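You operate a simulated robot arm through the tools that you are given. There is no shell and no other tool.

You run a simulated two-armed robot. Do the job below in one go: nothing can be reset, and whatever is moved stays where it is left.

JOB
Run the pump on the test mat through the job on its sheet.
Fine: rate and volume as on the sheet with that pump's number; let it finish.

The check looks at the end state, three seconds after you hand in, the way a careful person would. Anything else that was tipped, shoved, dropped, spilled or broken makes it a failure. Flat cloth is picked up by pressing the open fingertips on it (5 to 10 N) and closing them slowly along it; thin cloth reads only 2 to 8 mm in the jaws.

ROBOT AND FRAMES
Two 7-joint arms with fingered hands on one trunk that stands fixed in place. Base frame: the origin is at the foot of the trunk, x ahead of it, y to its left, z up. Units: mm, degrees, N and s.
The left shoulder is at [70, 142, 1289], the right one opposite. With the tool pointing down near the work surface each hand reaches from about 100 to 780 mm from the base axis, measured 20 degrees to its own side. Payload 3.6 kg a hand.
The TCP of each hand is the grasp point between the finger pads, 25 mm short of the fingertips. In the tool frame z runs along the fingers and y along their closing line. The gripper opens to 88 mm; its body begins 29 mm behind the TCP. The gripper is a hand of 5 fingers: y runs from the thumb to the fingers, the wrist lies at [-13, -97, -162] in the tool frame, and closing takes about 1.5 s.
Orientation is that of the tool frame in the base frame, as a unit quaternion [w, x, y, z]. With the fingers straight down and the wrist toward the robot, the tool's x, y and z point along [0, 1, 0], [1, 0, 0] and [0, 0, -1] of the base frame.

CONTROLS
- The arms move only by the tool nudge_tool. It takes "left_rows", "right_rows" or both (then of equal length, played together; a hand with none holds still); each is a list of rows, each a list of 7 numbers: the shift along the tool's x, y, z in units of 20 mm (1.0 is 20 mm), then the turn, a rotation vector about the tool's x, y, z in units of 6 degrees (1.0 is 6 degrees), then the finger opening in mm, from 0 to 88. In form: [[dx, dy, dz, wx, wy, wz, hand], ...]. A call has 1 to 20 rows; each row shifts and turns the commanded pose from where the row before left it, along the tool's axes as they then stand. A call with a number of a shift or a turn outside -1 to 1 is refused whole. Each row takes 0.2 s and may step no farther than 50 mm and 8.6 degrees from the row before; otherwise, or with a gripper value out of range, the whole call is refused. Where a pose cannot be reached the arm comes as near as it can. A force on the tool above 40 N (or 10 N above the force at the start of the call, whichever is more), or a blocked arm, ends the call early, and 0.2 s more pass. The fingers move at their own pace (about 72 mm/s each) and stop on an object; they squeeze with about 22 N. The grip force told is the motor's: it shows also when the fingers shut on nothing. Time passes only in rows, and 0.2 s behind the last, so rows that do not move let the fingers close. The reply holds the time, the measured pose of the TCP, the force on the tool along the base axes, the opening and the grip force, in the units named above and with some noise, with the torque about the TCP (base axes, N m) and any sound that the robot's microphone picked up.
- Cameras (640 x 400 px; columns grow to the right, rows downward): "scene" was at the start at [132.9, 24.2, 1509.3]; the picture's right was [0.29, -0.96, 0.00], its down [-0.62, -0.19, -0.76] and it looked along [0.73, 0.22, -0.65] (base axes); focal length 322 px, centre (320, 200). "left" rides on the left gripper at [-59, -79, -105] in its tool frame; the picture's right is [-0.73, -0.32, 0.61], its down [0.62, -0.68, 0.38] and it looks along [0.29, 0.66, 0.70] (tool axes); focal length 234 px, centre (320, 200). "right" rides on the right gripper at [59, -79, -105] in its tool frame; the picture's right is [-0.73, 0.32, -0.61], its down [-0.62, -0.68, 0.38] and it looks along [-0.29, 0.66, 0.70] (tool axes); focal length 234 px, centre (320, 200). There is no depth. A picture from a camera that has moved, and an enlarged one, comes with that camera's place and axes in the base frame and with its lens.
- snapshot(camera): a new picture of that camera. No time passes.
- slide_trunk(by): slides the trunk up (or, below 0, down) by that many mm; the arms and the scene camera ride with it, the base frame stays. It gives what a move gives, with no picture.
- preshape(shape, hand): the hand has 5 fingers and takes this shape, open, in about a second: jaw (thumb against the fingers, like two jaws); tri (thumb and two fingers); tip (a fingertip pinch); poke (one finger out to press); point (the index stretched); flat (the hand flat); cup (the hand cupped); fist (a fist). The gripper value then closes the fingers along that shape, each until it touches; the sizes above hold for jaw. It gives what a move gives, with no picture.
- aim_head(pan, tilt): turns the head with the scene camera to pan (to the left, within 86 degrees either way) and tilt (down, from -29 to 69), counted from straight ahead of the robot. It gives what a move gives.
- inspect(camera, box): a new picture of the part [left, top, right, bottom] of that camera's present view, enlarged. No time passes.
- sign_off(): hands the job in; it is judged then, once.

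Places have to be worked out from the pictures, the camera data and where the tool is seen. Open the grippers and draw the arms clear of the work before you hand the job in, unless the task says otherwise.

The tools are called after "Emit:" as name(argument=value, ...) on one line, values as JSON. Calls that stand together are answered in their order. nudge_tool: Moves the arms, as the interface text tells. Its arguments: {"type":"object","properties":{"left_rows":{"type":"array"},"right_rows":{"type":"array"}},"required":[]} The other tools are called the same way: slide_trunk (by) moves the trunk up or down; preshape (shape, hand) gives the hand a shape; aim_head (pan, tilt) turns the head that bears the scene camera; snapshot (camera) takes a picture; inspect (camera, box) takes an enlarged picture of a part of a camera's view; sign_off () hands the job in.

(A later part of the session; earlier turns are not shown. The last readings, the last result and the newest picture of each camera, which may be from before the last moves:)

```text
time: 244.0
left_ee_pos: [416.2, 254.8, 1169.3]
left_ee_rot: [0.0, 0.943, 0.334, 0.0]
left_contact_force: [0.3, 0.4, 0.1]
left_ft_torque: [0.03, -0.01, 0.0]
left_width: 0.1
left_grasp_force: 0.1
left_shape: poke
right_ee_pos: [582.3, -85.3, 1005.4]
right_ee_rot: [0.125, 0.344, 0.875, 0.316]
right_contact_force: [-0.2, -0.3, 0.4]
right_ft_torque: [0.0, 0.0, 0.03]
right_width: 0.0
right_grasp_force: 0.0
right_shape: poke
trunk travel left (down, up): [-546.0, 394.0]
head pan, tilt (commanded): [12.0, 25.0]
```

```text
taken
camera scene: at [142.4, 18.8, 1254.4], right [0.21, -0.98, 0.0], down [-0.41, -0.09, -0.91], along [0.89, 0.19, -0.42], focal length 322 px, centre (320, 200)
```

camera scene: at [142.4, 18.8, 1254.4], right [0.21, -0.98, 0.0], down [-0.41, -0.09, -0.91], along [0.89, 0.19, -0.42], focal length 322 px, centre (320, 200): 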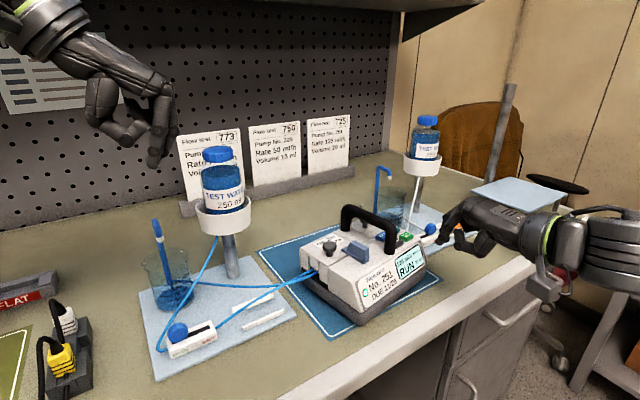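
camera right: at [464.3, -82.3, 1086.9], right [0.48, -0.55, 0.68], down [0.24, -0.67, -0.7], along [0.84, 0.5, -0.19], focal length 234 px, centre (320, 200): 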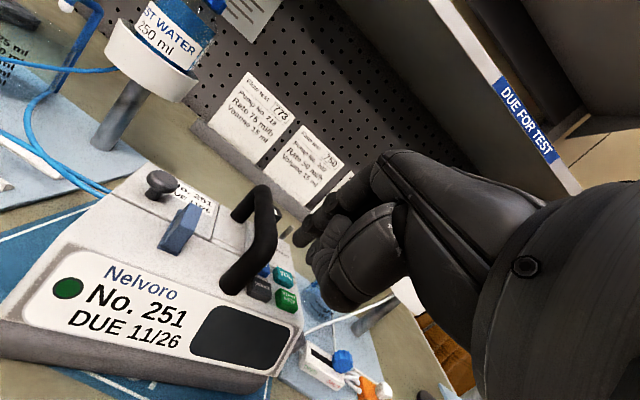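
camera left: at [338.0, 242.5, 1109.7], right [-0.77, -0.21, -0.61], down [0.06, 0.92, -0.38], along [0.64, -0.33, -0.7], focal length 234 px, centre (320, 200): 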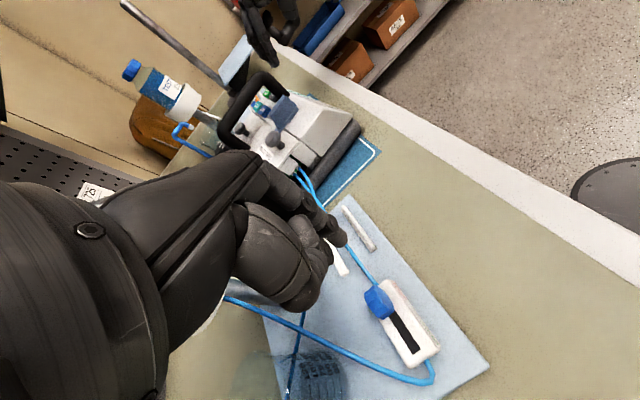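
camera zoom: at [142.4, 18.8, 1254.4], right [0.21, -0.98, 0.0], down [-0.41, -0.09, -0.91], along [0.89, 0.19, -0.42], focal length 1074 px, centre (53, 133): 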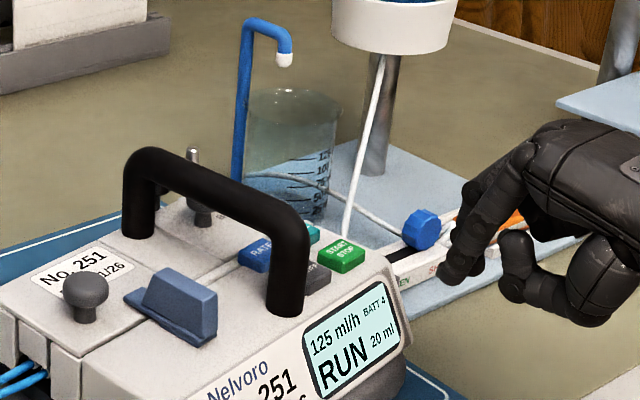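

Running. I'll draw the right hand farther away while time passes, and then check the display for progress.

Emit:
nudge_tool(right_rows=[[-0.6, -0.5, -0.5, 0, 0, 0, 0], [-0.6, -0.5, -0.5, 0, 0, 0, 0], [-0.6, -0.3, -0.3, 0, 0, 0, 0], [-0.6, 0, 0, 0, 0, 0, 0], [-0.6, 0, 0, 0, 0, 0, 0], [0, 0, 0, 0, 0, 0, 0], [0, 0, 0, 0, 0, 0, 0], [0, 0, 0, 0, 0, 0, 0], [0, 0, 0, 0, 0, 0, 0], [0, 0, 0, 0, 0, 0, 0], [0, 0, 0, 0, 0, 0, 0], [0, 0, 0, 0, 0, 0, 0], [0, 0, 0, 0, 0, 0, 0], [0, 0, 0, 0, 0, 0, 0], [0, 0, 0, 0, 0, 0, 0]])

Emit:
inspect(camera="scene", box=[340, 180, 460, 300])

Emit:
inspect(camera="scene", box=[130, 200, 300, 380])

```text
time: 247.2
left_ee_pos: [417.1, 254.9, 1168.8]
left_ee_rot: [0.0, 0.943, 0.334, 0.0]
left_contact_force: [0.3, -0.2, -0.6]
left_ft_torque: [-0.03, 0.0, 0.05]
left_width: 0.0
left_grasp_force: 0.0
left_shape: poke
right_ee_pos: [600.6, -153.5, 1007.8]
right_ee_rot: [0.123, 0.344, 0.875, 0.317]
right_contact_force: [0.5, -0.2, -0.1]
right_ft_torque: [0.03, -0.02, 0.01]
right_width: 0.3
right_grasp_force: 0.1
right_shape: poke
trunk travel left (down, up): [-546.0, 394.0]
head pan, tilt (commanded): [12.0, 25.0]
```

```text
3.33 times, centred on (400, 240) of scene
camera zoom: at [142.1, 18.5, 1254.5], right [0.21, -0.98, 0.0], down [-0.41, -0.09, -0.91], along [0.89, 0.19, -0.42], focal length 1074 px, centre (53, 67)
```

zoom: 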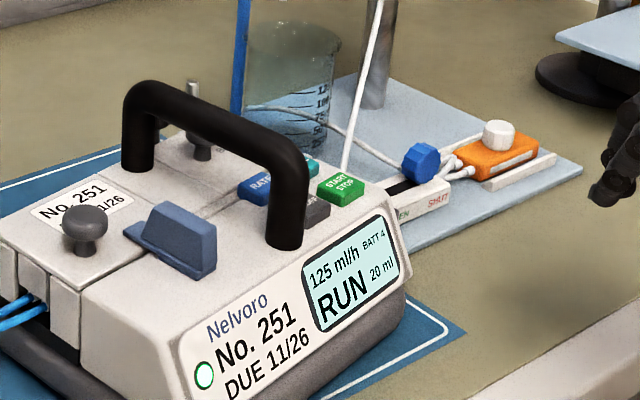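

```text
2.22 times, centred on (215, 290) of scene
camera zoom: at [142.1, 18.5, 1254.5], right [0.21, -0.98, 0.0], down [-0.41, -0.09, -0.91], along [0.89, 0.19, -0.42], focal length 716 px, centre (553, 0)
```

zoom: 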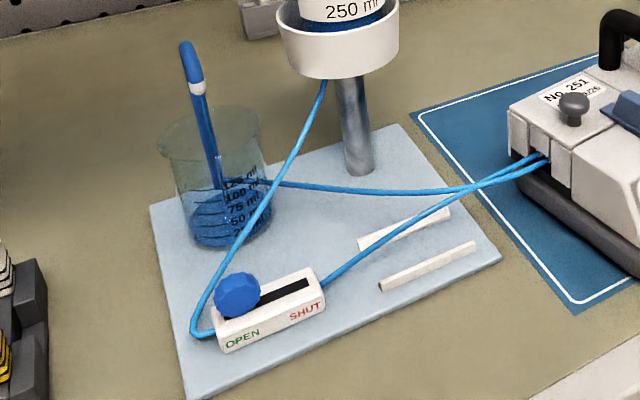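

The lamp is lit and water is arriving in the left beaker. Waiting and watching.

Emit:
nudge_tool(right_rows=[[0, 0, 0, 0, 0, 0, 0], [0, 0, 0, 0, 0, 0, 0], [0, 0, 0, 0, 0, 0, 0], [0, 0, 0, 0, 0, 0, 0], [0, 0, 0, 0, 0, 0, 0], [0, 0, 0, 0, 0, 0, 0], [0, 0, 0, 0, 0, 0, 0], [0, 0, 0, 0, 0, 0, 0], [0, 0, 0, 0, 0, 0, 0], [0, 0, 0, 0, 0, 0, 0], [0, 0, 0, 0, 0, 0, 0], [0, 0, 0, 0, 0, 0, 0], [0, 0, 0, 0, 0, 0, 0], [0, 0, 0, 0, 0, 0, 0], [0, 0, 0, 0, 0, 0, 0], [0, 0, 0, 0, 0, 0, 0], [0, 0, 0, 0, 0, 0, 0], [0, 0, 0, 0, 0, 0, 0], [0, 0, 0, 0, 0, 0, 0], [0, 0, 0, 0, 0, 0, 0]])

Emit:
inspect(camera="scene", box=[340, 180, 460, 300])

Emit:
inspect(camera="scene", box=[130, 200, 230, 320])

```text
time: 251.4
left_ee_pos: [416.2, 255.2, 1169.3]
left_ee_rot: [0.0, 0.942, 0.334, 0.0]
left_contact_force: [-0.8, 0.6, -0.8]
left_ft_torque: [0.02, 0.01, -0.02]
left_width: 0.0
left_grasp_force: 0.2
left_shape: poke
right_ee_pos: [599.9, -153.9, 1009.0]
right_ee_rot: [0.124, 0.343, 0.875, 0.318]
right_contact_force: [-0.8, -0.2, 0.2]
right_ft_torque: [-0.01, -0.01, -0.03]
right_width: 0.1
right_grasp_force: 0.1
right_shape: poke
trunk travel left (down, up): [-546.0, 394.0]
head pan, tilt (commanded): [12.0, 25.0]
```

```text
3.33 times, centred on (400, 240) of scene
camera zoom: at [142.1, 18.5, 1254.5], right [0.21, -0.98, 0.0], down [-0.41, -0.09, -0.91], along [0.89, 0.19, -0.42], focal length 1074 px, centre (53, 67)
```

zoom: 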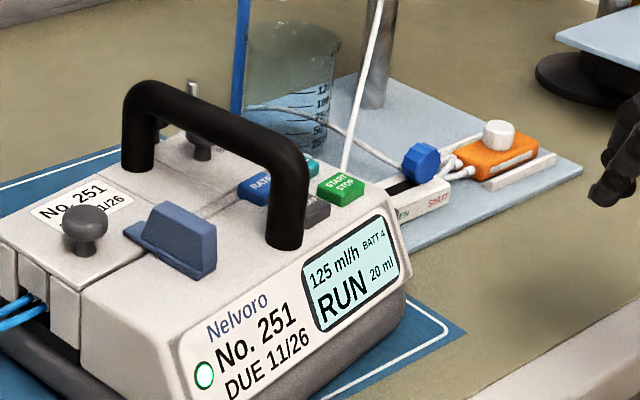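

```text
3.33 times, centred on (180, 260) of scene
camera zoom: at [142.1, 18.5, 1254.5], right [0.21, -0.98, 0.0], down [-0.41, -0.09, -0.91], along [0.89, 0.19, -0.42], focal length 1074 px, centre (787, 0)
```

zoom: 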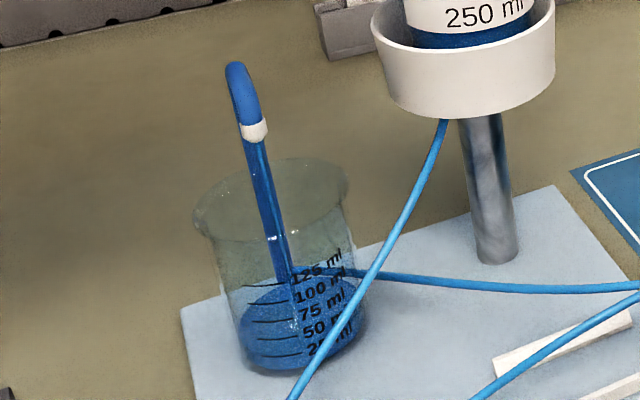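

The stream looks strong. Without letting time pass I'll check the beaker level, the bottle level and the pump's cassette door more closely.

Emit:
inspect(camera="scene", box=[145, 235, 215, 315])

Emit:
inspect(camera="scene", box=[185, 130, 265, 240])

Emit:
inspect(camera="scene", box=[295, 230, 375, 310])

Emit:
snapshot(camera="left")

```text
5.00 times, centred on (180, 275) of scene
camera zoom: at [142.1, 18.5, 1254.5], right [0.21, -0.98, 0.0], down [-0.41, -0.09, -0.91], along [0.89, 0.19, -0.42], focal length 1612 px, centre (1020, -175)
```

zoom: 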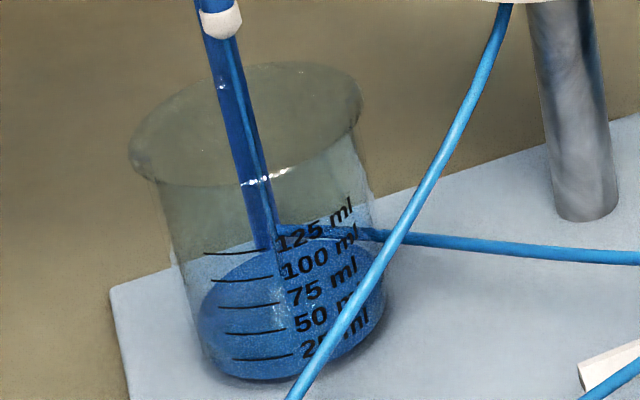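

```text
3.64 times, centred on (225, 185) of scene
camera zoom: at [142.1, 18.5, 1254.5], right [0.21, -0.98, 0.0], down [-0.41, -0.09, -0.91], along [0.89, 0.19, -0.42], focal length 1172 px, centre (666, 254)
```

zoom: 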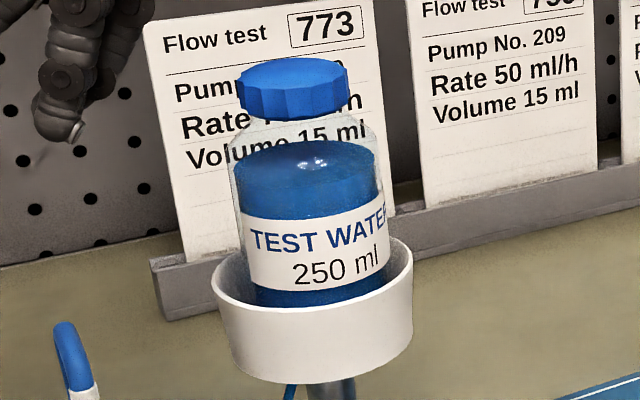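

```text
5.00 times, centred on (335, 270) of scene
camera zoom: at [142.1, 18.5, 1254.5], right [0.21, -0.98, 0.0], down [-0.41, -0.09, -0.91], along [0.89, 0.19, -0.42], focal length 1612 px, centre (245, -150)
```

zoom: 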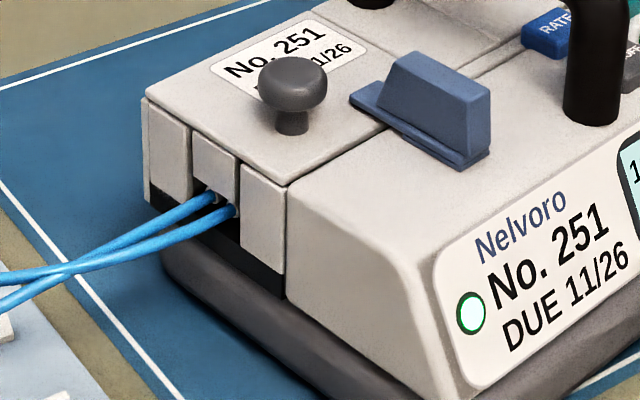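

```text
taken
camera left: at [320.8, 278.6, 1273.3], right [-0.77, -0.21, -0.61], down [0.06, 0.92, -0.38], along [0.64, -0.33, -0.7], focal length 234 px, centre (320, 200)
```

left: 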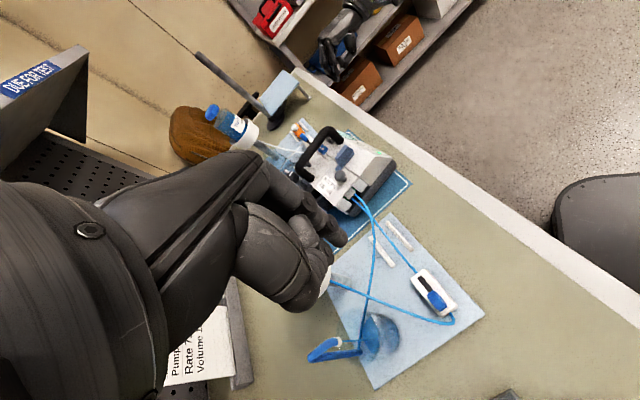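

The bottle has dropped by only ~10 ml and the level in the beaker rises steadily, which fits a time-compressed 20 ml run. I'll wait another 4 s and check again.

Emit:
nudge_tool(right_rows=[[0, 0, 0, 0, 0, 0, 0], [0, 0, 0, 0, 0, 0, 0], [0, 0, 0, 0, 0, 0, 0], [0, 0, 0, 0, 0, 0, 0], [0, 0, 0, 0, 0, 0, 0], [0, 0, 0, 0, 0, 0, 0], [0, 0, 0, 0, 0, 0, 0], [0, 0, 0, 0, 0, 0, 0], [0, 0, 0, 0, 0, 0, 0], [0, 0, 0, 0, 0, 0, 0], [0, 0, 0, 0, 0, 0, 0], [0, 0, 0, 0, 0, 0, 0]])

Emit:
inspect(camera="scene", box=[340, 180, 460, 300])

Emit:
inspect(camera="scene", box=[145, 235, 215, 315])

Emit:
inspect(camera="scene", box=[185, 130, 265, 240])

```text
time: 254.0
left_ee_pos: [415.5, 255.3, 1168.2]
left_ee_rot: [0.0, 0.943, 0.334, 0.0]
left_contact_force: [0.1, 0.0, 0.5]
left_ft_torque: [0.0, -0.02, 0.04]
left_width: 0.0
left_grasp_force: 0.1
left_shape: poke
right_ee_pos: [599.6, -154.2, 1008.5]
right_ee_rot: [0.124, 0.344, 0.875, 0.317]
right_contact_force: [-0.5, -0.1, 0.3]
right_ft_torque: [0.01, 0.01, 0.04]
right_width: 0.2
right_grasp_force: 0.0
right_shape: poke
trunk travel left (down, up): [-546.0, 394.0]
head pan, tilt (commanded): [12.0, 25.0]
```

```text
3.33 times, centred on (400, 240) of scene
camera zoom: at [142.1, 18.5, 1254.5], right [0.21, -0.98, 0.0], down [-0.41, -0.09, -0.91], along [0.89, 0.19, -0.42], focal length 1074 px, centre (53, 67)
```

zoom: 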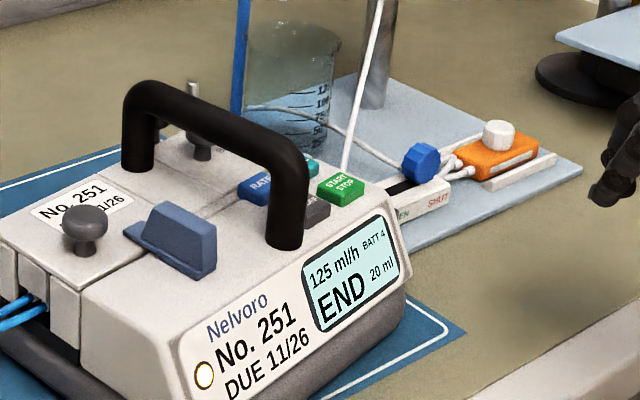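

```text
5.00 times, centred on (180, 275) of scene
camera zoom: at [142.1, 18.5, 1254.5], right [0.21, -0.98, 0.0], down [-0.41, -0.09, -0.91], along [0.89, 0.19, -0.42], focal length 1612 px, centre (1020, -175)
```

zoom: 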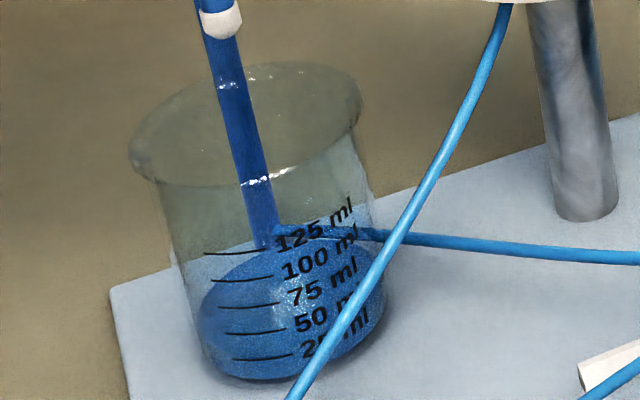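

```text
3.64 times, centred on (225, 185) of scene
camera zoom: at [142.1, 18.5, 1254.5], right [0.21, -0.98, 0.0], down [-0.41, -0.09, -0.91], along [0.89, 0.19, -0.42], focal length 1172 px, centre (666, 254)
```

zoom: 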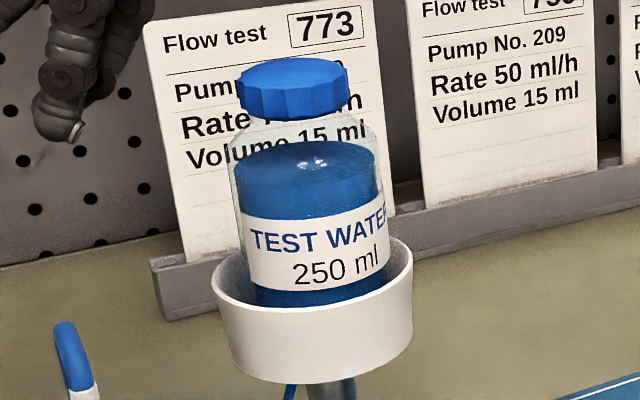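

The display now shows END, 125 ml/h, 20 ml, amber lamp: the run finished. Before finishing up I'll check how the pump stands relative to the mat's edge.

Emit:
inspect(camera="scene", box=[250, 220, 450, 350])

Emit:
snapshot(camera="right")

Emit:
aim_head(pan=10, tilt=50)

Emit:
inspect(camera="scene", box=[240, 60, 460, 220])

```text
3.08 times, centred on (350, 285) of scene
camera zoom: at [142.1, 18.5, 1254.5], right [0.21, -0.98, 0.0], down [-0.41, -0.09, -0.91], along [0.89, 0.19, -0.42], focal length 992 px, centre (228, -62)
```

zoom: 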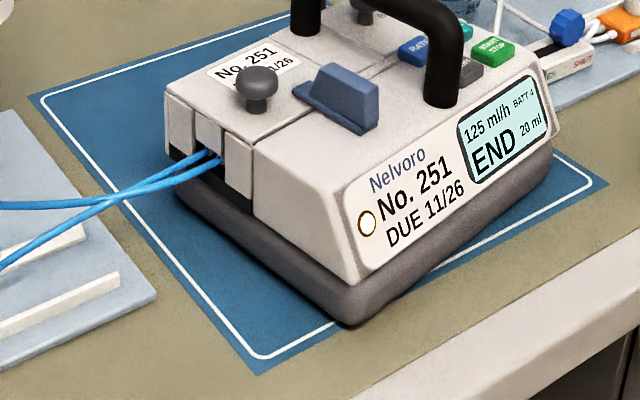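

```text
taken
camera right: at [469.9, -208.1, 1039.4], right [0.44, -0.6, 0.67], down [0.27, -0.63, -0.73], along [0.86, 0.5, -0.11], focal length 234 px, centre (320, 200)
```

right: 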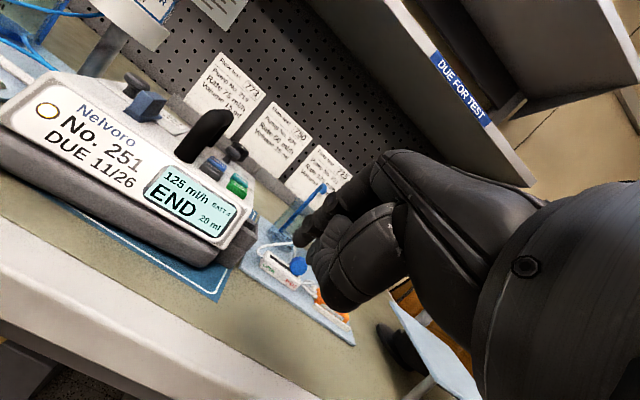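

```text
time: 254.9
left_ee_pos: [416.8, 255.4, 1169.3]
left_ee_rot: [0.0, 0.943, 0.333, 0.0]
left_contact_force: [0.2, 0.6, 0.1]
left_ft_torque: [-0.02, 0.01, -0.02]
left_width: 0.0
left_grasp_force: 0.0
left_shape: poke
right_ee_pos: [599.0, -154.4, 1008.3]
right_ee_rot: [0.124, 0.343, 0.875, 0.318]
right_contact_force: [0.4, -0.1, 0.3]
right_ft_torque: [-0.02, 0.0, 0.01]
right_width: 0.0
right_grasp_force: 0.1
right_shape: poke
trunk travel left (down, up): [-546.0, 394.0]
head pan, tilt (commanded): [10.0, 50.0]
```

```text
2.50 times, centred on (350, 140) of scene
camera zoom: at [127.9, 12.7, 1217.0], right [0.17, -0.98, 0.0], down [-0.75, -0.13, -0.64], along [0.63, 0.11, -0.77], focal length 806 px, centre (245, 350)
```

zoom: 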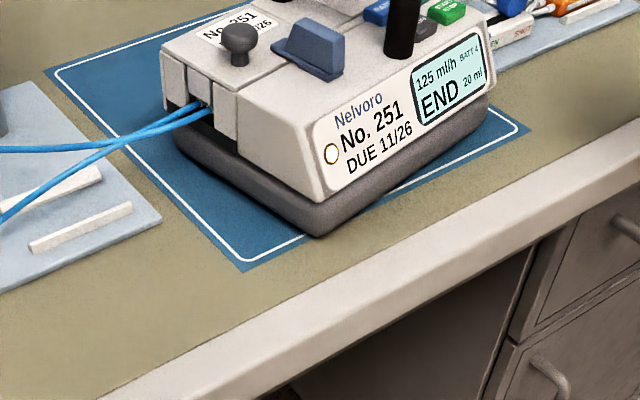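

The pump stands on the mat but its front-left corner reaches about 5 mm over the edge and it is ~7° askew. I'd rather leave it properly on the mat, so I'll re-place it with the left hand, taking a path well clear of the bottle. First: jaw shape, up, yaw −38°, 24° tilt, then in front of the rig.

Emit:
preshape(hand="left", shape="jaw")

Emit:
nudge_tool(left_rows=[[0, 0, -0.9, 0, 0, 0, 46], [0, 0, -0.9, 0, 0, 0, 46], [0, 0, -0.7, 0, 0, -0.7, 46], [0, 0, 0, 0, 0, -0.75, 46], [0, 0, 0, 0, 0, -0.75, 46], [0, 0, 0, -1, 0, 0, 46], [0, 0, 0, -1, 0, 0, 46], [0, 0, 0, -1, 0, 0, 46], [0, 0, 0, -1, 0, 0, 46], [0, 0, 0, 0, 0, 0, 46]])

Emit:
aim_head(pan=15, tilt=28)

Emit:
snapshot(camera="scene")

```text
time: 255.8
left_ee_pos: [415.8, 256.1, 1169.1]
left_ee_rot: [0.0, 0.943, 0.334, 0.0]
left_contact_force: [-0.8, 0.1, -0.6]
left_ft_torque: [-0.02, 0.01, -0.03]
left_width: 87.9
left_grasp_force: 0.1
left_shape: jaw
right_ee_pos: [600.7, -153.6, 1008.6]
right_ee_rot: [0.124, 0.344, 0.875, 0.317]
right_contact_force: [0.2, 0.8, -0.1]
right_ft_torque: [0.01, 0.01, 0.0]
right_width: 0.1
right_grasp_force: 0.0
right_shape: poke
trunk travel left (down, up): [-546.0, 394.0]
head pan, tilt (commanded): [10.0, 50.0]
```

```text
time: 258.0
left_ee_pos: [417.1, 253.8, 1217.3]
left_ee_rot: [0.187, 0.878, 0.43, 0.092]
left_contact_force: [-0.1, -0.2, 0.7]
left_ft_torque: [0.0, -0.01, 0.03]
left_width: 46.2
left_grasp_force: 0.0
left_shape: jaw
right_ee_pos: [600.4, -154.0, 1008.9]
right_ee_rot: [0.123, 0.343, 0.876, 0.317]
right_contact_force: [0.0, 1.0, -0.4]
right_ft_torque: [0.03, -0.01, 0.01]
right_width: 0.0
right_grasp_force: 0.0
right_shape: poke
trunk travel left (down, up): [-546.0, 394.0]
head pan, tilt (commanded): [10.0, 50.0]
```

```text
time: 258.8
left_ee_pos: [417.5, 253.3, 1219.0]
left_ee_rot: [0.187, 0.879, 0.43, 0.091]
left_contact_force: [-0.2, -0.2, -1.0]
left_ft_torque: [0.01, -0.03, 0.01]
left_width: 46.0
left_grasp_force: 0.0
left_shape: jaw
right_ee_pos: [600.1, -153.9, 1008.1]
right_ee_rot: [0.123, 0.343, 0.875, 0.317]
right_contact_force: [0.0, -0.2, 0.5]
right_ft_torque: [0.0, 0.04, -0.06]
right_width: 0.2
right_grasp_force: 0.0
right_shape: poke
trunk travel left (down, up): [-546.0, 394.0]
head pan, tilt (commanded): [15.0, 28.0]
```

```text
taken
camera scene: at [140.0, 22.9, 1249.6], right [0.26, -0.97, 0.0], down [-0.45, -0.12, -0.88], along [0.85, 0.23, -0.47], focal length 322 px, centre (320, 200)
```

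scene: 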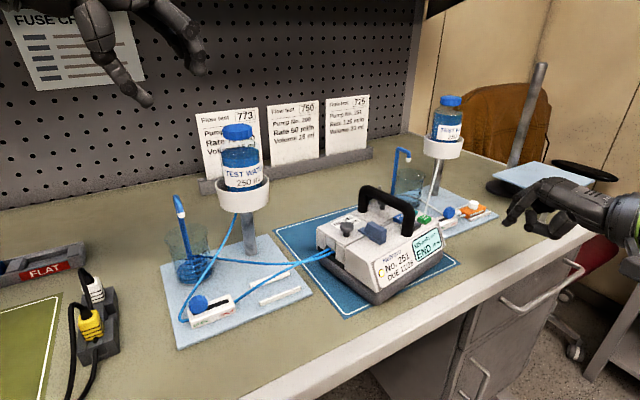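

The bottle stands upright and clear. Moving the left hand round in front of the rig and then to the pre-grasp point above the handle.

Emit:
nudge_tool(left_rows=[[-0.55, 0.883, 0.43, 0, 0, 0, 48], [-0.55, 0.883, 0.43, 0, 0, 0, 48], [-0.55, 0.883, 0.43, 0, 0, 0, 48], [-0.55, 0.883, 0.43, 0, 0, 0, 48], [-0.55, 0.883, 0.43, 0, 0, 0, 48], [-0.55, 0.883, 0.43, 0, 0, 0, 48], [0, 0, 0, 0, 0, 0, 48]])

Emit:
nudge_tool(left_rows=[[0.072, 0.313, 0.836, 0, 0, 0, 48], [0.072, 0.313, 0.836, 0, 0, 0, 48], [0.072, 0.313, 0.836, 0, 0, 0, 48], [0.072, 0.313, 0.836, 0, 0, 0, 48], [0.072, 0.313, 0.836, 0, 0, 0, 48], [0.072, 0.313, 0.836, 0, 0, 0, 48], [0.072, 0.313, 0.836, 0, 0, 0, 48], [0.072, 0.313, 0.836, 0, 0, 0, 48], [0.072, 0.313, 0.836, 0, 0, 0, 48], [0.072, 0.313, 0.836, 0, 0, 0, 48], [0.072, 0.313, 0.836, 0, 0, 0, 48], [0, 0, 0, 0, 0, 0, 48]])

Emit:
inspect(camera="scene", box=[310, 110, 460, 260])

Emit:
inspect(camera="left", box=[230, 150, 450, 330])

```text
time: 260.4
left_ee_pos: [469.2, 129.6, 1215.6]
left_ee_rot: [0.186, 0.878, 0.43, 0.092]
left_contact_force: [0.2, 0.6, 0.2]
left_ft_torque: [0.02, 0.02, 0.01]
left_width: 47.7
left_grasp_force: 0.1
left_shape: jaw
right_ee_pos: [600.3, -153.1, 1008.3]
right_ee_rot: [0.123, 0.343, 0.876, 0.318]
right_contact_force: [0.3, 0.7, 0.3]
right_ft_torque: [-0.01, 0.0, 0.02]
right_width: 0.2
right_grasp_force: 0.0
right_shape: poke
trunk travel left (down, up): [-546.0, 394.0]
head pan, tilt (commanded): [15.0, 28.0]
```

```text
time: 263.0
left_ee_pos: [588.6, 54.5, 1074.5]
left_ee_rot: [0.185, 0.878, 0.431, 0.092]
left_contact_force: [1.1, 0.3, -0.8]
left_ft_torque: [-0.01, -0.01, -0.01]
left_width: 47.7
left_grasp_force: 0.1
left_shape: jaw
right_ee_pos: [600.1, -154.2, 1009.0]
right_ee_rot: [0.124, 0.344, 0.875, 0.317]
right_contact_force: [-1.0, -0.1, -0.3]
right_ft_torque: [-0.01, 0.01, -0.02]
right_width: 0.0
right_grasp_force: 0.1
right_shape: poke
trunk travel left (down, up): [-546.0, 394.0]
head pan, tilt (commanded): [15.0, 28.0]
```

```text
2.67 times, centred on (385, 185) of scene
camera zoom: at [139.6, 22.8, 1249.7], right [0.26, -0.97, 0.0], down [-0.45, -0.12, -0.88], along [0.85, 0.23, -0.47], focal length 860 px, centre (147, 240)
```

zoom: 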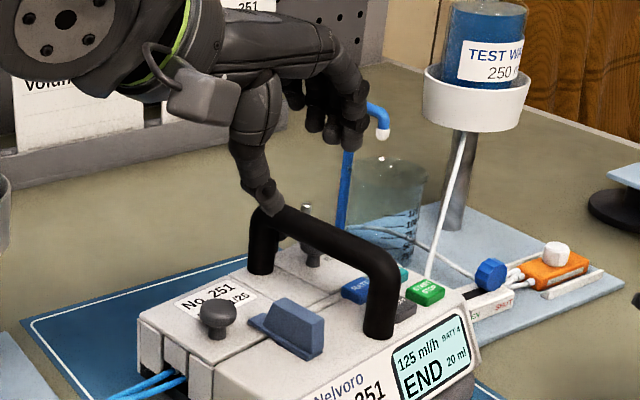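

```text
2.22 times, centred on (340, 240) of left
camera zoom: at [461.4, 78.1, 1137.4], right [-0.48, -0.54, -0.69], down [0.01, 0.78, -0.63], along [0.88, -0.31, -0.37], focal length 520 px, centre (276, 111)
```

zoom: 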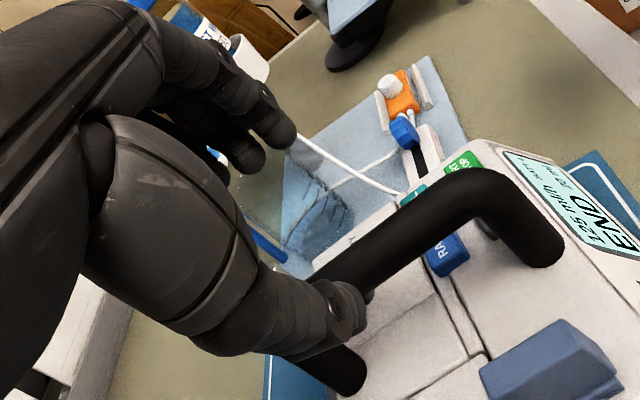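

The straight line along the tool axis again meets the bar's centre. Descending in two steps.

Emit:
nudge_tool(left_rows=[[0, 0, 0.5, 0, 0, 0, 44], [0, 0, 0.5, 0, 0, 0, 44], [0, 0, 0.5, 0, 0, 0, 44], [0, 0, 0.5, 0, 0, 0, 44], [0, 0, 0.4, 0, 0, 0, 44], [0, 0, 0, 0, 0, 0, 44]])

Emit:
inspect(camera="scene", box=[310, 110, 460, 260])

Emit:
inspect(camera="left", box=[230, 150, 450, 330])

```text
time: 264.4
left_ee_pos: [603.4, 44.6, 1030.9]
left_ee_rot: [0.186, 0.879, 0.43, 0.091]
left_contact_force: [0.3, -1.1, 0.3]
left_ft_torque: [0.01, -0.02, -0.03]
left_width: 44.7
left_grasp_force: 0.0
left_shape: jaw
right_ee_pos: [600.9, -153.4, 1009.0]
right_ee_rot: [0.124, 0.344, 0.876, 0.316]
right_contact_force: [0.6, -0.5, 0.3]
right_ft_torque: [-0.04, -0.01, 0.0]
right_width: 0.0
right_grasp_force: 0.0
right_shape: poke
trunk travel left (down, up): [-546.0, 394.0]
head pan, tilt (commanded): [15.0, 28.0]
```

```text
2.67 times, centred on (385, 185) of scene
camera zoom: at [140.0, 22.9, 1249.7], right [0.26, -0.97, 0.0], down [-0.45, -0.12, -0.88], along [0.85, 0.23, -0.47], focal length 860 px, centre (147, 240)
```

zoom: 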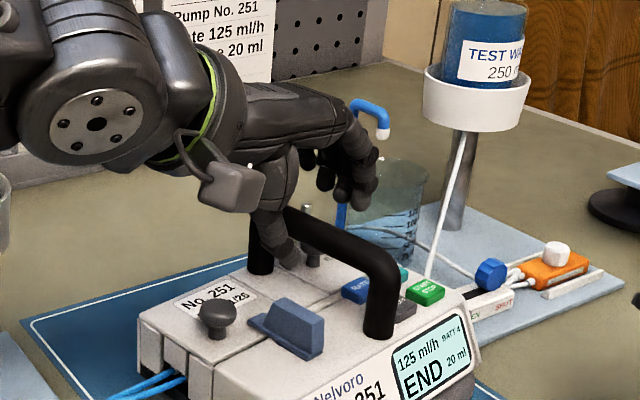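

```text
2.22 times, centred on (340, 240) of left
camera zoom: at [476.5, 67.9, 1094.7], right [-0.48, -0.54, -0.69], down [0.01, 0.78, -0.63], along [0.88, -0.31, -0.37], focal length 520 px, centre (276, 111)
```

zoom: 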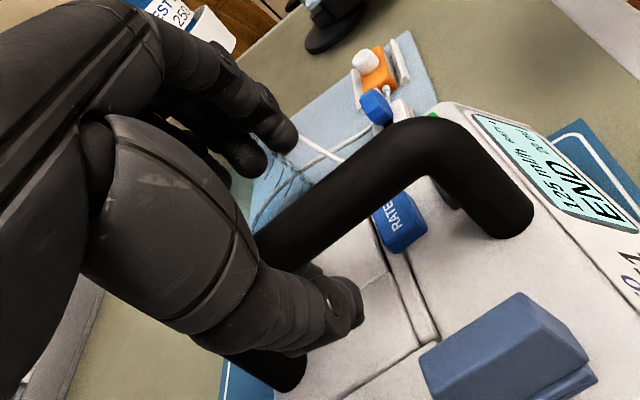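

Good clearance on both sides. The last ~20 mm down, then close and lift 4 mm.

Emit:
nudge_tool(left_rows=[[0, 0, 0.35, 0, 0, 0, 44], [0, 0, 0.35, 0, 0, 0, 44], [0, 0, 0.3, 0, 0, 0, 44], [0, 0, 0, 0, 0, 0, 44]])

Emit:
nudge_tool(left_rows=[[0, 0, 0, 0, 0, 0, 25], [0, 0, 0, 0, 0, 0, 10], [0, 0, 0, 0, 0, 0, 0], [0, 0, 0, 0, 0, 0, 0], [0, 0, 0, 0, 0, 0, 0], [0, 0, 0, 0, 0, 0, 0], [0, 0, 0, 0, 0, 0, 0], [0, 0.045, -0.1, 0, 0, 0, 0], [0, 0.045, -0.1, 0, 0, 0, 0], [0, 0, 0, 0, 0, 0, 0]])

Emit:
inspect(camera="scene", box=[270, 150, 480, 320])

```text
time: 265.4
left_ee_pos: [610.8, 41.1, 1011.8]
left_ee_rot: [0.187, 0.878, 0.431, 0.091]
left_contact_force: [0.4, -0.4, 0.0]
left_ft_torque: [-0.01, 0.0, 0.01]
left_width: 44.3
left_grasp_force: 0.1
left_shape: jaw
right_ee_pos: [600.8, -153.2, 1008.5]
right_ee_rot: [0.123, 0.344, 0.875, 0.317]
right_contact_force: [0.2, -0.6, -0.3]
right_ft_torque: [-0.02, -0.01, -0.01]
right_width: 0.0
right_grasp_force: 0.1
right_shape: poke
trunk travel left (down, up): [-546.0, 394.0]
head pan, tilt (commanded): [15.0, 28.0]
```

```text
time: 267.6
left_ee_pos: [611.1, 39.9, 1016.2]
left_ee_rot: [0.186, 0.878, 0.431, 0.091]
left_contact_force: [-0.2, 0.1, -9.1]
left_ft_torque: [0.06, -0.01, 0.0]
left_width: 9.1
left_grasp_force: 21.8
left_shape: jaw
right_ee_pos: [602.7, -153.4, 1008.2]
right_ee_rot: [0.124, 0.344, 0.875, 0.317]
right_contact_force: [-0.9, 0.1, 0.7]
right_ft_torque: [-0.04, 0.03, 0.0]
right_width: 0.0
right_grasp_force: 0.0
right_shape: poke
trunk travel left (down, up): [-546.0, 394.0]
head pan, tilt (commanded): [15.0, 28.0]
```

```text
2.35 times, centred on (375, 235) of scene
camera zoom: at [141.8, 23.0, 1249.4], right [0.26, -0.97, 0.0], down [-0.45, -0.12, -0.88], along [0.85, 0.23, -0.47], focal length 758 px, centre (191, 118)
```

zoom: 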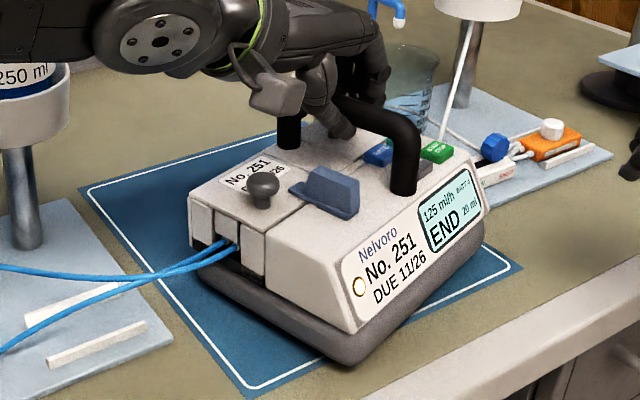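

Lifted (9 N). I'll turn it back clockwise by ~13.6° in place, then carry it 16 mm back onto the mat.

Emit:
nudge_tool(left_rows=[[0, 0, 0, 0, -0.185, 0.415, 0], [0, 0, 0, 0, -0.185, 0.415, 0], [0, 0, 0, 0, -0.185, 0.415, 0], [0, 0, 0, 0, -0.185, 0.415, 0], [0, 0, 0, 0, -0.185, 0.415, 0], [0, 0, 0, 0, 0, 0, 0]])

Emit:
nudge_tool(left_rows=[[0.2, -0.021, -0.009, 0, 0, 0, 0], [0.2, -0.021, -0.009, 0, 0, 0, 0], [0.2, -0.021, -0.009, 0, 0, 0, 0], [0.2, -0.021, -0.009, 0, 0, 0, 0], [0, 0, 0, 0, 0, 0, 0]])

Emit:
snapshot(camera="scene")

Emit:
inspect(camera="scene", box=[270, 150, 480, 320])

```text
time: 269.0
left_ee_pos: [611.3, 38.7, 1015.5]
left_ee_rot: [0.195, 0.923, 0.323, 0.068]
left_contact_force: [0.3, -0.4, -9.8]
left_ft_torque: [0.08, 0.01, 0.03]
left_width: 9.0
left_grasp_force: 22.5
left_shape: jaw
right_ee_pos: [600.8, -155.0, 1008.0]
right_ee_rot: [0.124, 0.344, 0.875, 0.317]
right_contact_force: [0.0, 0.6, -0.1]
right_ft_torque: [0.0, 0.02, 0.04]
right_width: 0.2
right_grasp_force: 0.0
right_shape: poke
trunk travel left (down, up): [-546.0, 394.0]
head pan, tilt (commanded): [15.0, 28.0]
```

```text
time: 270.2
left_ee_pos: [622.9, 52.4, 1015.3]
left_ee_rot: [0.195, 0.924, 0.323, 0.068]
left_contact_force: [0.0, 0.0, -9.9]
left_ft_torque: [0.06, 0.02, -0.01]
left_width: 9.3
left_grasp_force: 22.1
left_shape: jaw
right_ee_pos: [601.1, -154.1, 1008.2]
right_ee_rot: [0.123, 0.344, 0.875, 0.317]
right_contact_force: [-0.2, -0.3, 0.0]
right_ft_torque: [0.02, -0.03, -0.02]
right_width: 0.1
right_grasp_force: 0.1
right_shape: poke
trunk travel left (down, up): [-546.0, 394.0]
head pan, tilt (commanded): [15.0, 28.0]
```

```text
taken
camera scene: at [141.7, 23.0, 1249.4], right [0.26, -0.97, 0.0], down [-0.45, -0.12, -0.88], along [0.85, 0.23, -0.47], focal length 322 px, centre (320, 200)
```

scene: 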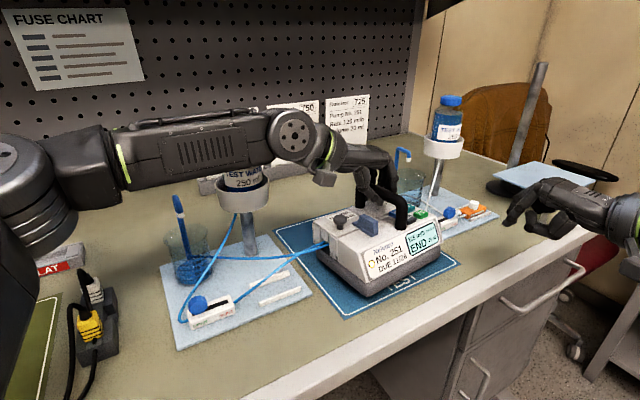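

```text
2.35 times, centred on (375, 235) of scene
camera zoom: at [141.7, 23.0, 1249.4], right [0.26, -0.97, 0.0], down [-0.45, -0.12, -0.88], along [0.85, 0.23, -0.47], focal length 758 px, centre (191, 118)
```

zoom: 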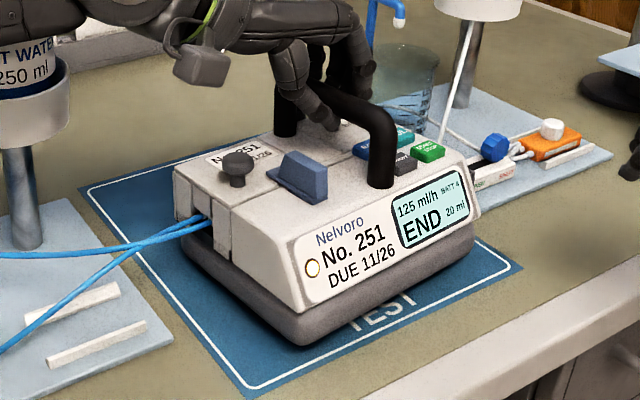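

The pump is square with the mat and fully inside the border. Setting it down and releasing.

Emit:
nudge_tool(left_rows=[[0, -0.04, 0.09, 0, 0, 0, 0], [0, -0.04, 0.09, 0, 0, 0, 0], [0, -0.03, 0.07, 0, 0, 0, 0], [0, 0, 0, 0, 0, 0, 0]])

Emit:
nudge_tool(left_rows=[[0, 0, 0, 0, 0, 0, 15], [0, 0, 0, 0, 0, 0, 30], [0, 0, 0, 0, 0, 0, 42], [0, 0, 0, 0, 0, 0, 46], [0, 0, 0, 0, 0, 0, 46], [0, 0, 0, 0, 0, 0, 46]])

Emit:
inspect(camera="scene", box=[150, 90, 350, 290])

Emit:
inspect(camera="left", box=[230, 150, 450, 330])

```text
time: 271.2
left_ee_pos: [622.5, 50.2, 1009.9]
left_ee_rot: [0.196, 0.923, 0.323, 0.068]
left_contact_force: [-0.2, -0.7, -7.6]
left_ft_torque: [0.1, -0.02, -0.03]
left_width: 9.2
left_grasp_force: 22.3
left_shape: jaw
right_ee_pos: [600.3, -154.7, 1008.0]
right_ee_rot: [0.124, 0.343, 0.875, 0.318]
right_contact_force: [1.0, -0.4, 0.8]
right_ft_torque: [0.03, -0.02, 0.0]
right_width: 0.0
right_grasp_force: 0.1
right_shape: poke
trunk travel left (down, up): [-546.0, 394.0]
head pan, tilt (commanded): [15.0, 28.0]
```

```text
time: 272.6
left_ee_pos: [621.2, 49.7, 1011.6]
left_ee_rot: [0.197, 0.923, 0.324, 0.069]
left_contact_force: [-0.4, 0.0, 0.3]
left_ft_torque: [0.03, -0.03, 0.01]
left_width: 45.7
left_grasp_force: 0.1
left_shape: jaw
right_ee_pos: [600.8, -153.9, 1008.4]
right_ee_rot: [0.124, 0.344, 0.875, 0.318]
right_contact_force: [-0.2, -0.4, 0.2]
right_ft_torque: [0.01, 0.02, 0.0]
right_width: 0.0
right_grasp_force: 0.2
right_shape: poke
trunk travel left (down, up): [-546.0, 394.0]
head pan, tilt (commanded): [15.0, 28.0]
```

```text
2.00 times, centred on (250, 190) of scene
camera zoom: at [140.1, 22.9, 1249.7], right [0.26, -0.97, 0.0], down [-0.45, -0.12, -0.88], along [0.85, 0.23, -0.47], focal length 645 px, centre (460, 220)
```

zoom: 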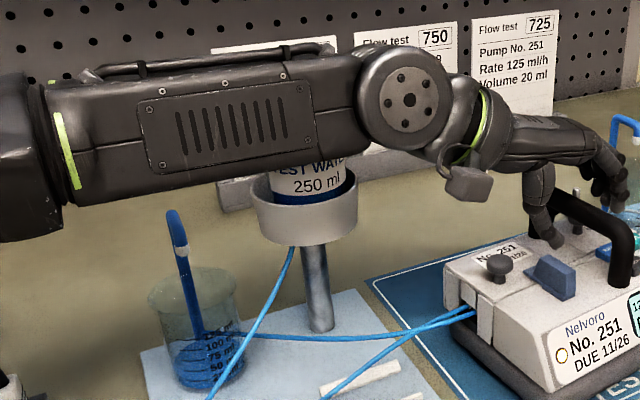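

```text
2.22 times, centred on (340, 240) of left
camera zoom: at [504.0, 103.4, 1074.7], right [-0.6, -0.42, -0.69], down [0.2, 0.75, -0.63], along [0.78, -0.51, -0.37], focal length 520 px, centre (276, 111)
```

zoom: 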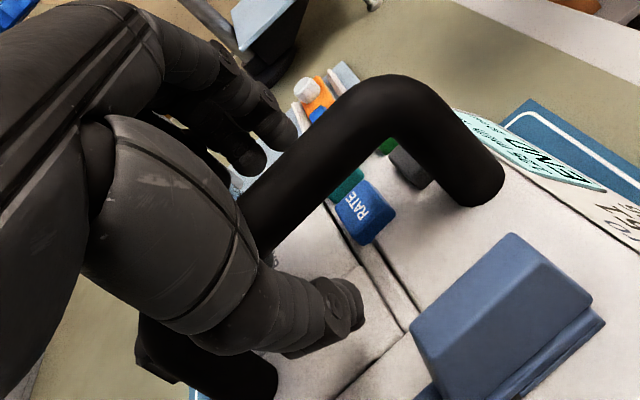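

Released; the bottle is still upright behind the forearm. Lifting straight up, then retreating along the proven path.

Emit:
nudge_tool(left_rows=[[0, 0.18, -0.41, 0, 0, 0, 46], [0, 0.18, -0.41, 0, 0, 0, 46], [0, 0.18, -0.41, 0, 0, 0, 46], [0, 0.18, -0.41, 0, 0, 0, 46], [0, 0.18, -0.41, 0, 0, 0, 46], [-0.32, -0.806, -0.359, 0, 0, 0, 46], [-0.32, -0.806, -0.359, 0, 0, 0, 46], [-0.32, -0.806, -0.359, 0, 0, 0, 46], [-0.32, -0.806, -0.359, 0, 0, 0, 46], [-0.32, -0.806, -0.359, 0, 0, 0, 46], [-0.32, -0.806, -0.359, 0, 0, 0, 46], [-0.32, -0.806, -0.359, 0, 0, 0, 46], [-0.32, -0.806, -0.359, 0, 0, 0, 46], [-0.32, -0.806, -0.359, 0, 0, 0, 46], [0, 0, 0, 0, 0, 0, 46]])

Emit:
nudge_tool(left_rows=[[0, 0.381, -0.856, 0, 0, 0, 46], [0, 0.381, -0.856, 0, 0, 0, 46], [0, 0.381, -0.856, 0, 0, 0, 46], [0, 0.381, -0.856, 0, 0, 0, 46], [0, 0.381, -0.856, 0, 0, 0, 46], [0, 0.381, -0.856, 0, 0, 0, 46], [0, 0.381, -0.856, 0, 0, 0, 46], [0, 0.381, -0.856, 0, 0, 0, 46], [0, 0, 0, 0, 0, 0, 46]])

Emit:
snapshot(camera="scene")

Emit:
inspect(camera="scene", box=[270, 150, 480, 320])

```text
time: 275.8
left_ee_pos: [477.5, 139.0, 1056.1]
left_ee_rot: [0.196, 0.923, 0.323, 0.068]
left_contact_force: [0.4, 0.0, 0.0]
left_ft_torque: [-0.01, -0.02, 0.0]
left_width: 45.6
left_grasp_force: 0.1
left_shape: jaw
right_ee_pos: [600.7, -154.1, 1008.1]
right_ee_rot: [0.123, 0.344, 0.875, 0.316]
right_contact_force: [0.8, -0.2, -0.3]
right_ft_torque: [0.01, -0.02, -0.03]
right_width: 0.1
right_grasp_force: 0.0
right_shape: poke
trunk travel left (down, up): [-546.0, 394.0]
head pan, tilt (commanded): [15.0, 28.0]
```

```text
time: 277.8
left_ee_pos: [477.5, 139.1, 1206.7]
left_ee_rot: [0.197, 0.923, 0.323, 0.068]
left_contact_force: [-0.8, 0.7, 0.5]
left_ft_torque: [0.01, -0.02, 0.02]
left_width: 45.8
left_grasp_force: 0.0
left_shape: jaw
right_ee_pos: [600.4, -152.9, 1007.6]
right_ee_rot: [0.124, 0.344, 0.875, 0.317]
right_contact_force: [-0.5, -0.6, 0.0]
right_ft_torque: [0.0, 0.01, 0.02]
right_width: 0.0
right_grasp_force: 0.0
right_shape: poke
trunk travel left (down, up): [-546.0, 394.0]
head pan, tilt (commanded): [15.0, 28.0]
```

```text
taken
camera scene: at [140.2, 23.1, 1249.6], right [0.26, -0.97, 0.0], down [-0.45, -0.12, -0.88], along [0.85, 0.23, -0.47], focal length 322 px, centre (320, 200)
```

scene: 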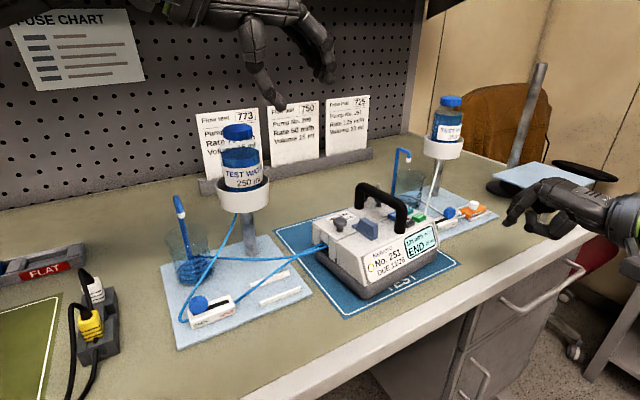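

```text
2.35 times, centred on (375, 235) of scene
camera zoom: at [140.2, 23.1, 1249.6], right [0.26, -0.97, 0.0], down [-0.45, -0.12, -0.88], along [0.85, 0.23, -0.47], focal length 758 px, centre (191, 118)
```

zoom: 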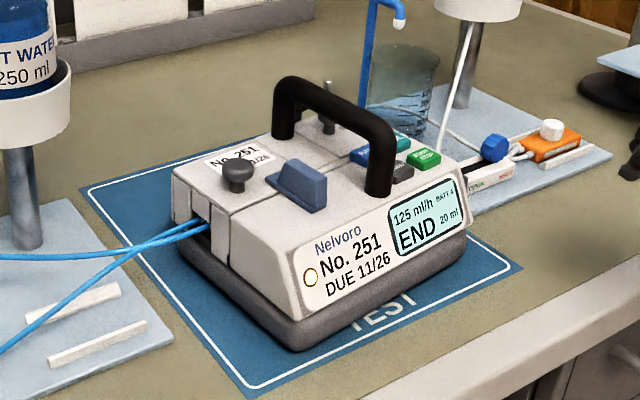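

The pump stands square on the mat showing END. I'll check the bottle and both rigs up close, and draw both arms back clear of the work.

Emit:
nudge_tool(left_rows=[[-0.032, -0.83, -0.58, 0, 0, 0, 60], [-0.032, -0.83, -0.58, 0, 0, 0, 70], [-0.032, -0.83, -0.58, 0, 0, 0, 80], [-0.032, -0.83, -0.58, 0, 0, 0, 88], [-0.032, -0.83, -0.58, 0, 0, 0, 88], [-0.032, -0.83, -0.58, 0, 0, 0, 88], [0, 0, 0, 0, 0, 0, 88]], right_rows=[[0.147, -0.467, -0.72, 0, 0, 0, 0], [0.147, -0.467, -0.72, 0, 0, 0, 0], [0.147, -0.467, -0.72, 0, 0, 0, 0], [0.147, -0.467, -0.72, 0, 0, 0, 0], [0.147, -0.467, -0.72, 0, 0, 0, 0], [0.147, -0.467, -0.72, 0, 0, 0, 0], [0, 0, 0, 0, 0, 0, 0]])

Emit:
snapshot(camera="scene")

Emit:
inspect(camera="scene", box=[150, 100, 340, 290])

Emit:
inspect(camera="scene", box=[370, 80, 520, 250])

```text
time: 279.4
left_ee_pos: [400.0, 231.2, 1227.5]
left_ee_rot: [0.196, 0.923, 0.324, 0.067]
left_contact_force: [-0.1, 0.1, -0.4]
left_ft_torque: [-0.01, 0.0, 0.01]
left_width: 87.8
left_grasp_force: 0.0
left_shape: jaw
right_ee_pos: [521.0, -215.3, 1039.4]
right_ee_rot: [0.122, 0.343, 0.875, 0.318]
right_contact_force: [0.5, 0.1, -0.1]
right_ft_torque: [0.04, -0.07, 0.02]
right_width: 0.3
right_grasp_force: 0.1
right_shape: poke
trunk travel left (down, up): [-546.0, 394.0]
head pan, tilt (commanded): [15.0, 28.0]
```

```text
taken
camera scene: at [140.9, 22.7, 1249.5], right [0.26, -0.97, 0.0], down [-0.45, -0.12, -0.88], along [0.85, 0.23, -0.47], focal length 322 px, centre (320, 200)
```

scene: 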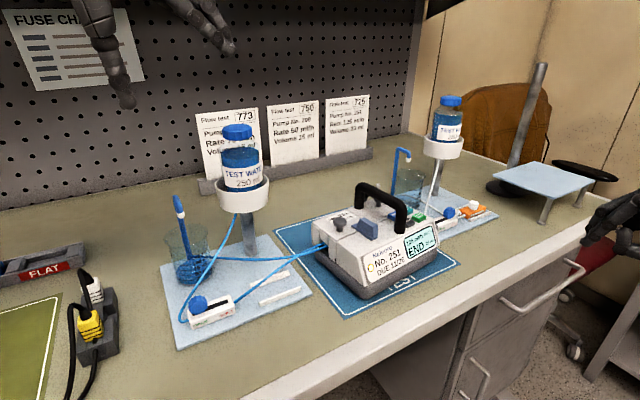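

```text
2.11 times, centred on (245, 195) of scene
camera zoom: at [140.9, 22.7, 1249.5], right [0.26, -0.97, 0.0], down [-0.45, -0.12, -0.88], along [0.85, 0.23, -0.47], focal length 679 px, centre (478, 210)
```

zoom: 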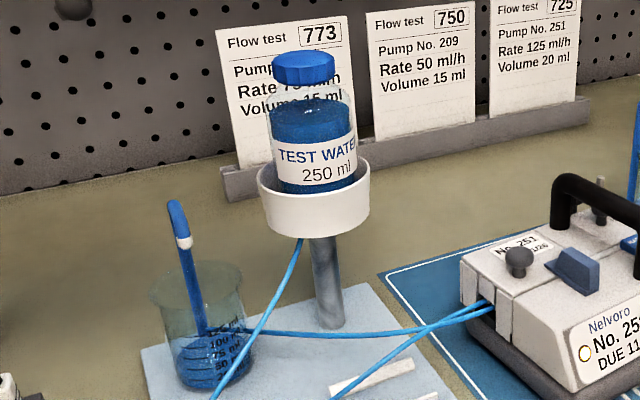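

```text
2.35 times, centred on (445, 165) of scene
camera zoom: at [140.9, 22.7, 1249.5], right [0.26, -0.97, 0.0], down [-0.45, -0.12, -0.88], along [0.85, 0.23, -0.47], focal length 758 px, centre (26, 282)
```

zoom: 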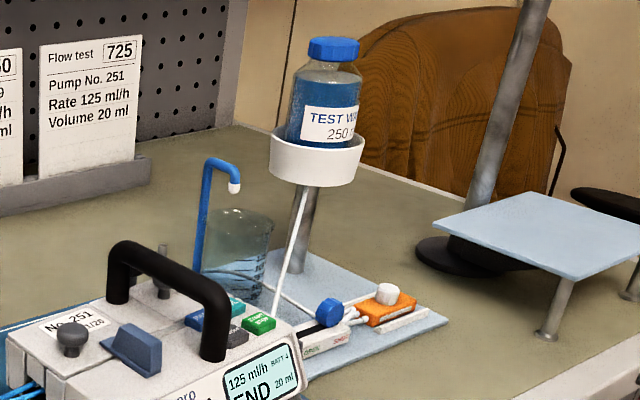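

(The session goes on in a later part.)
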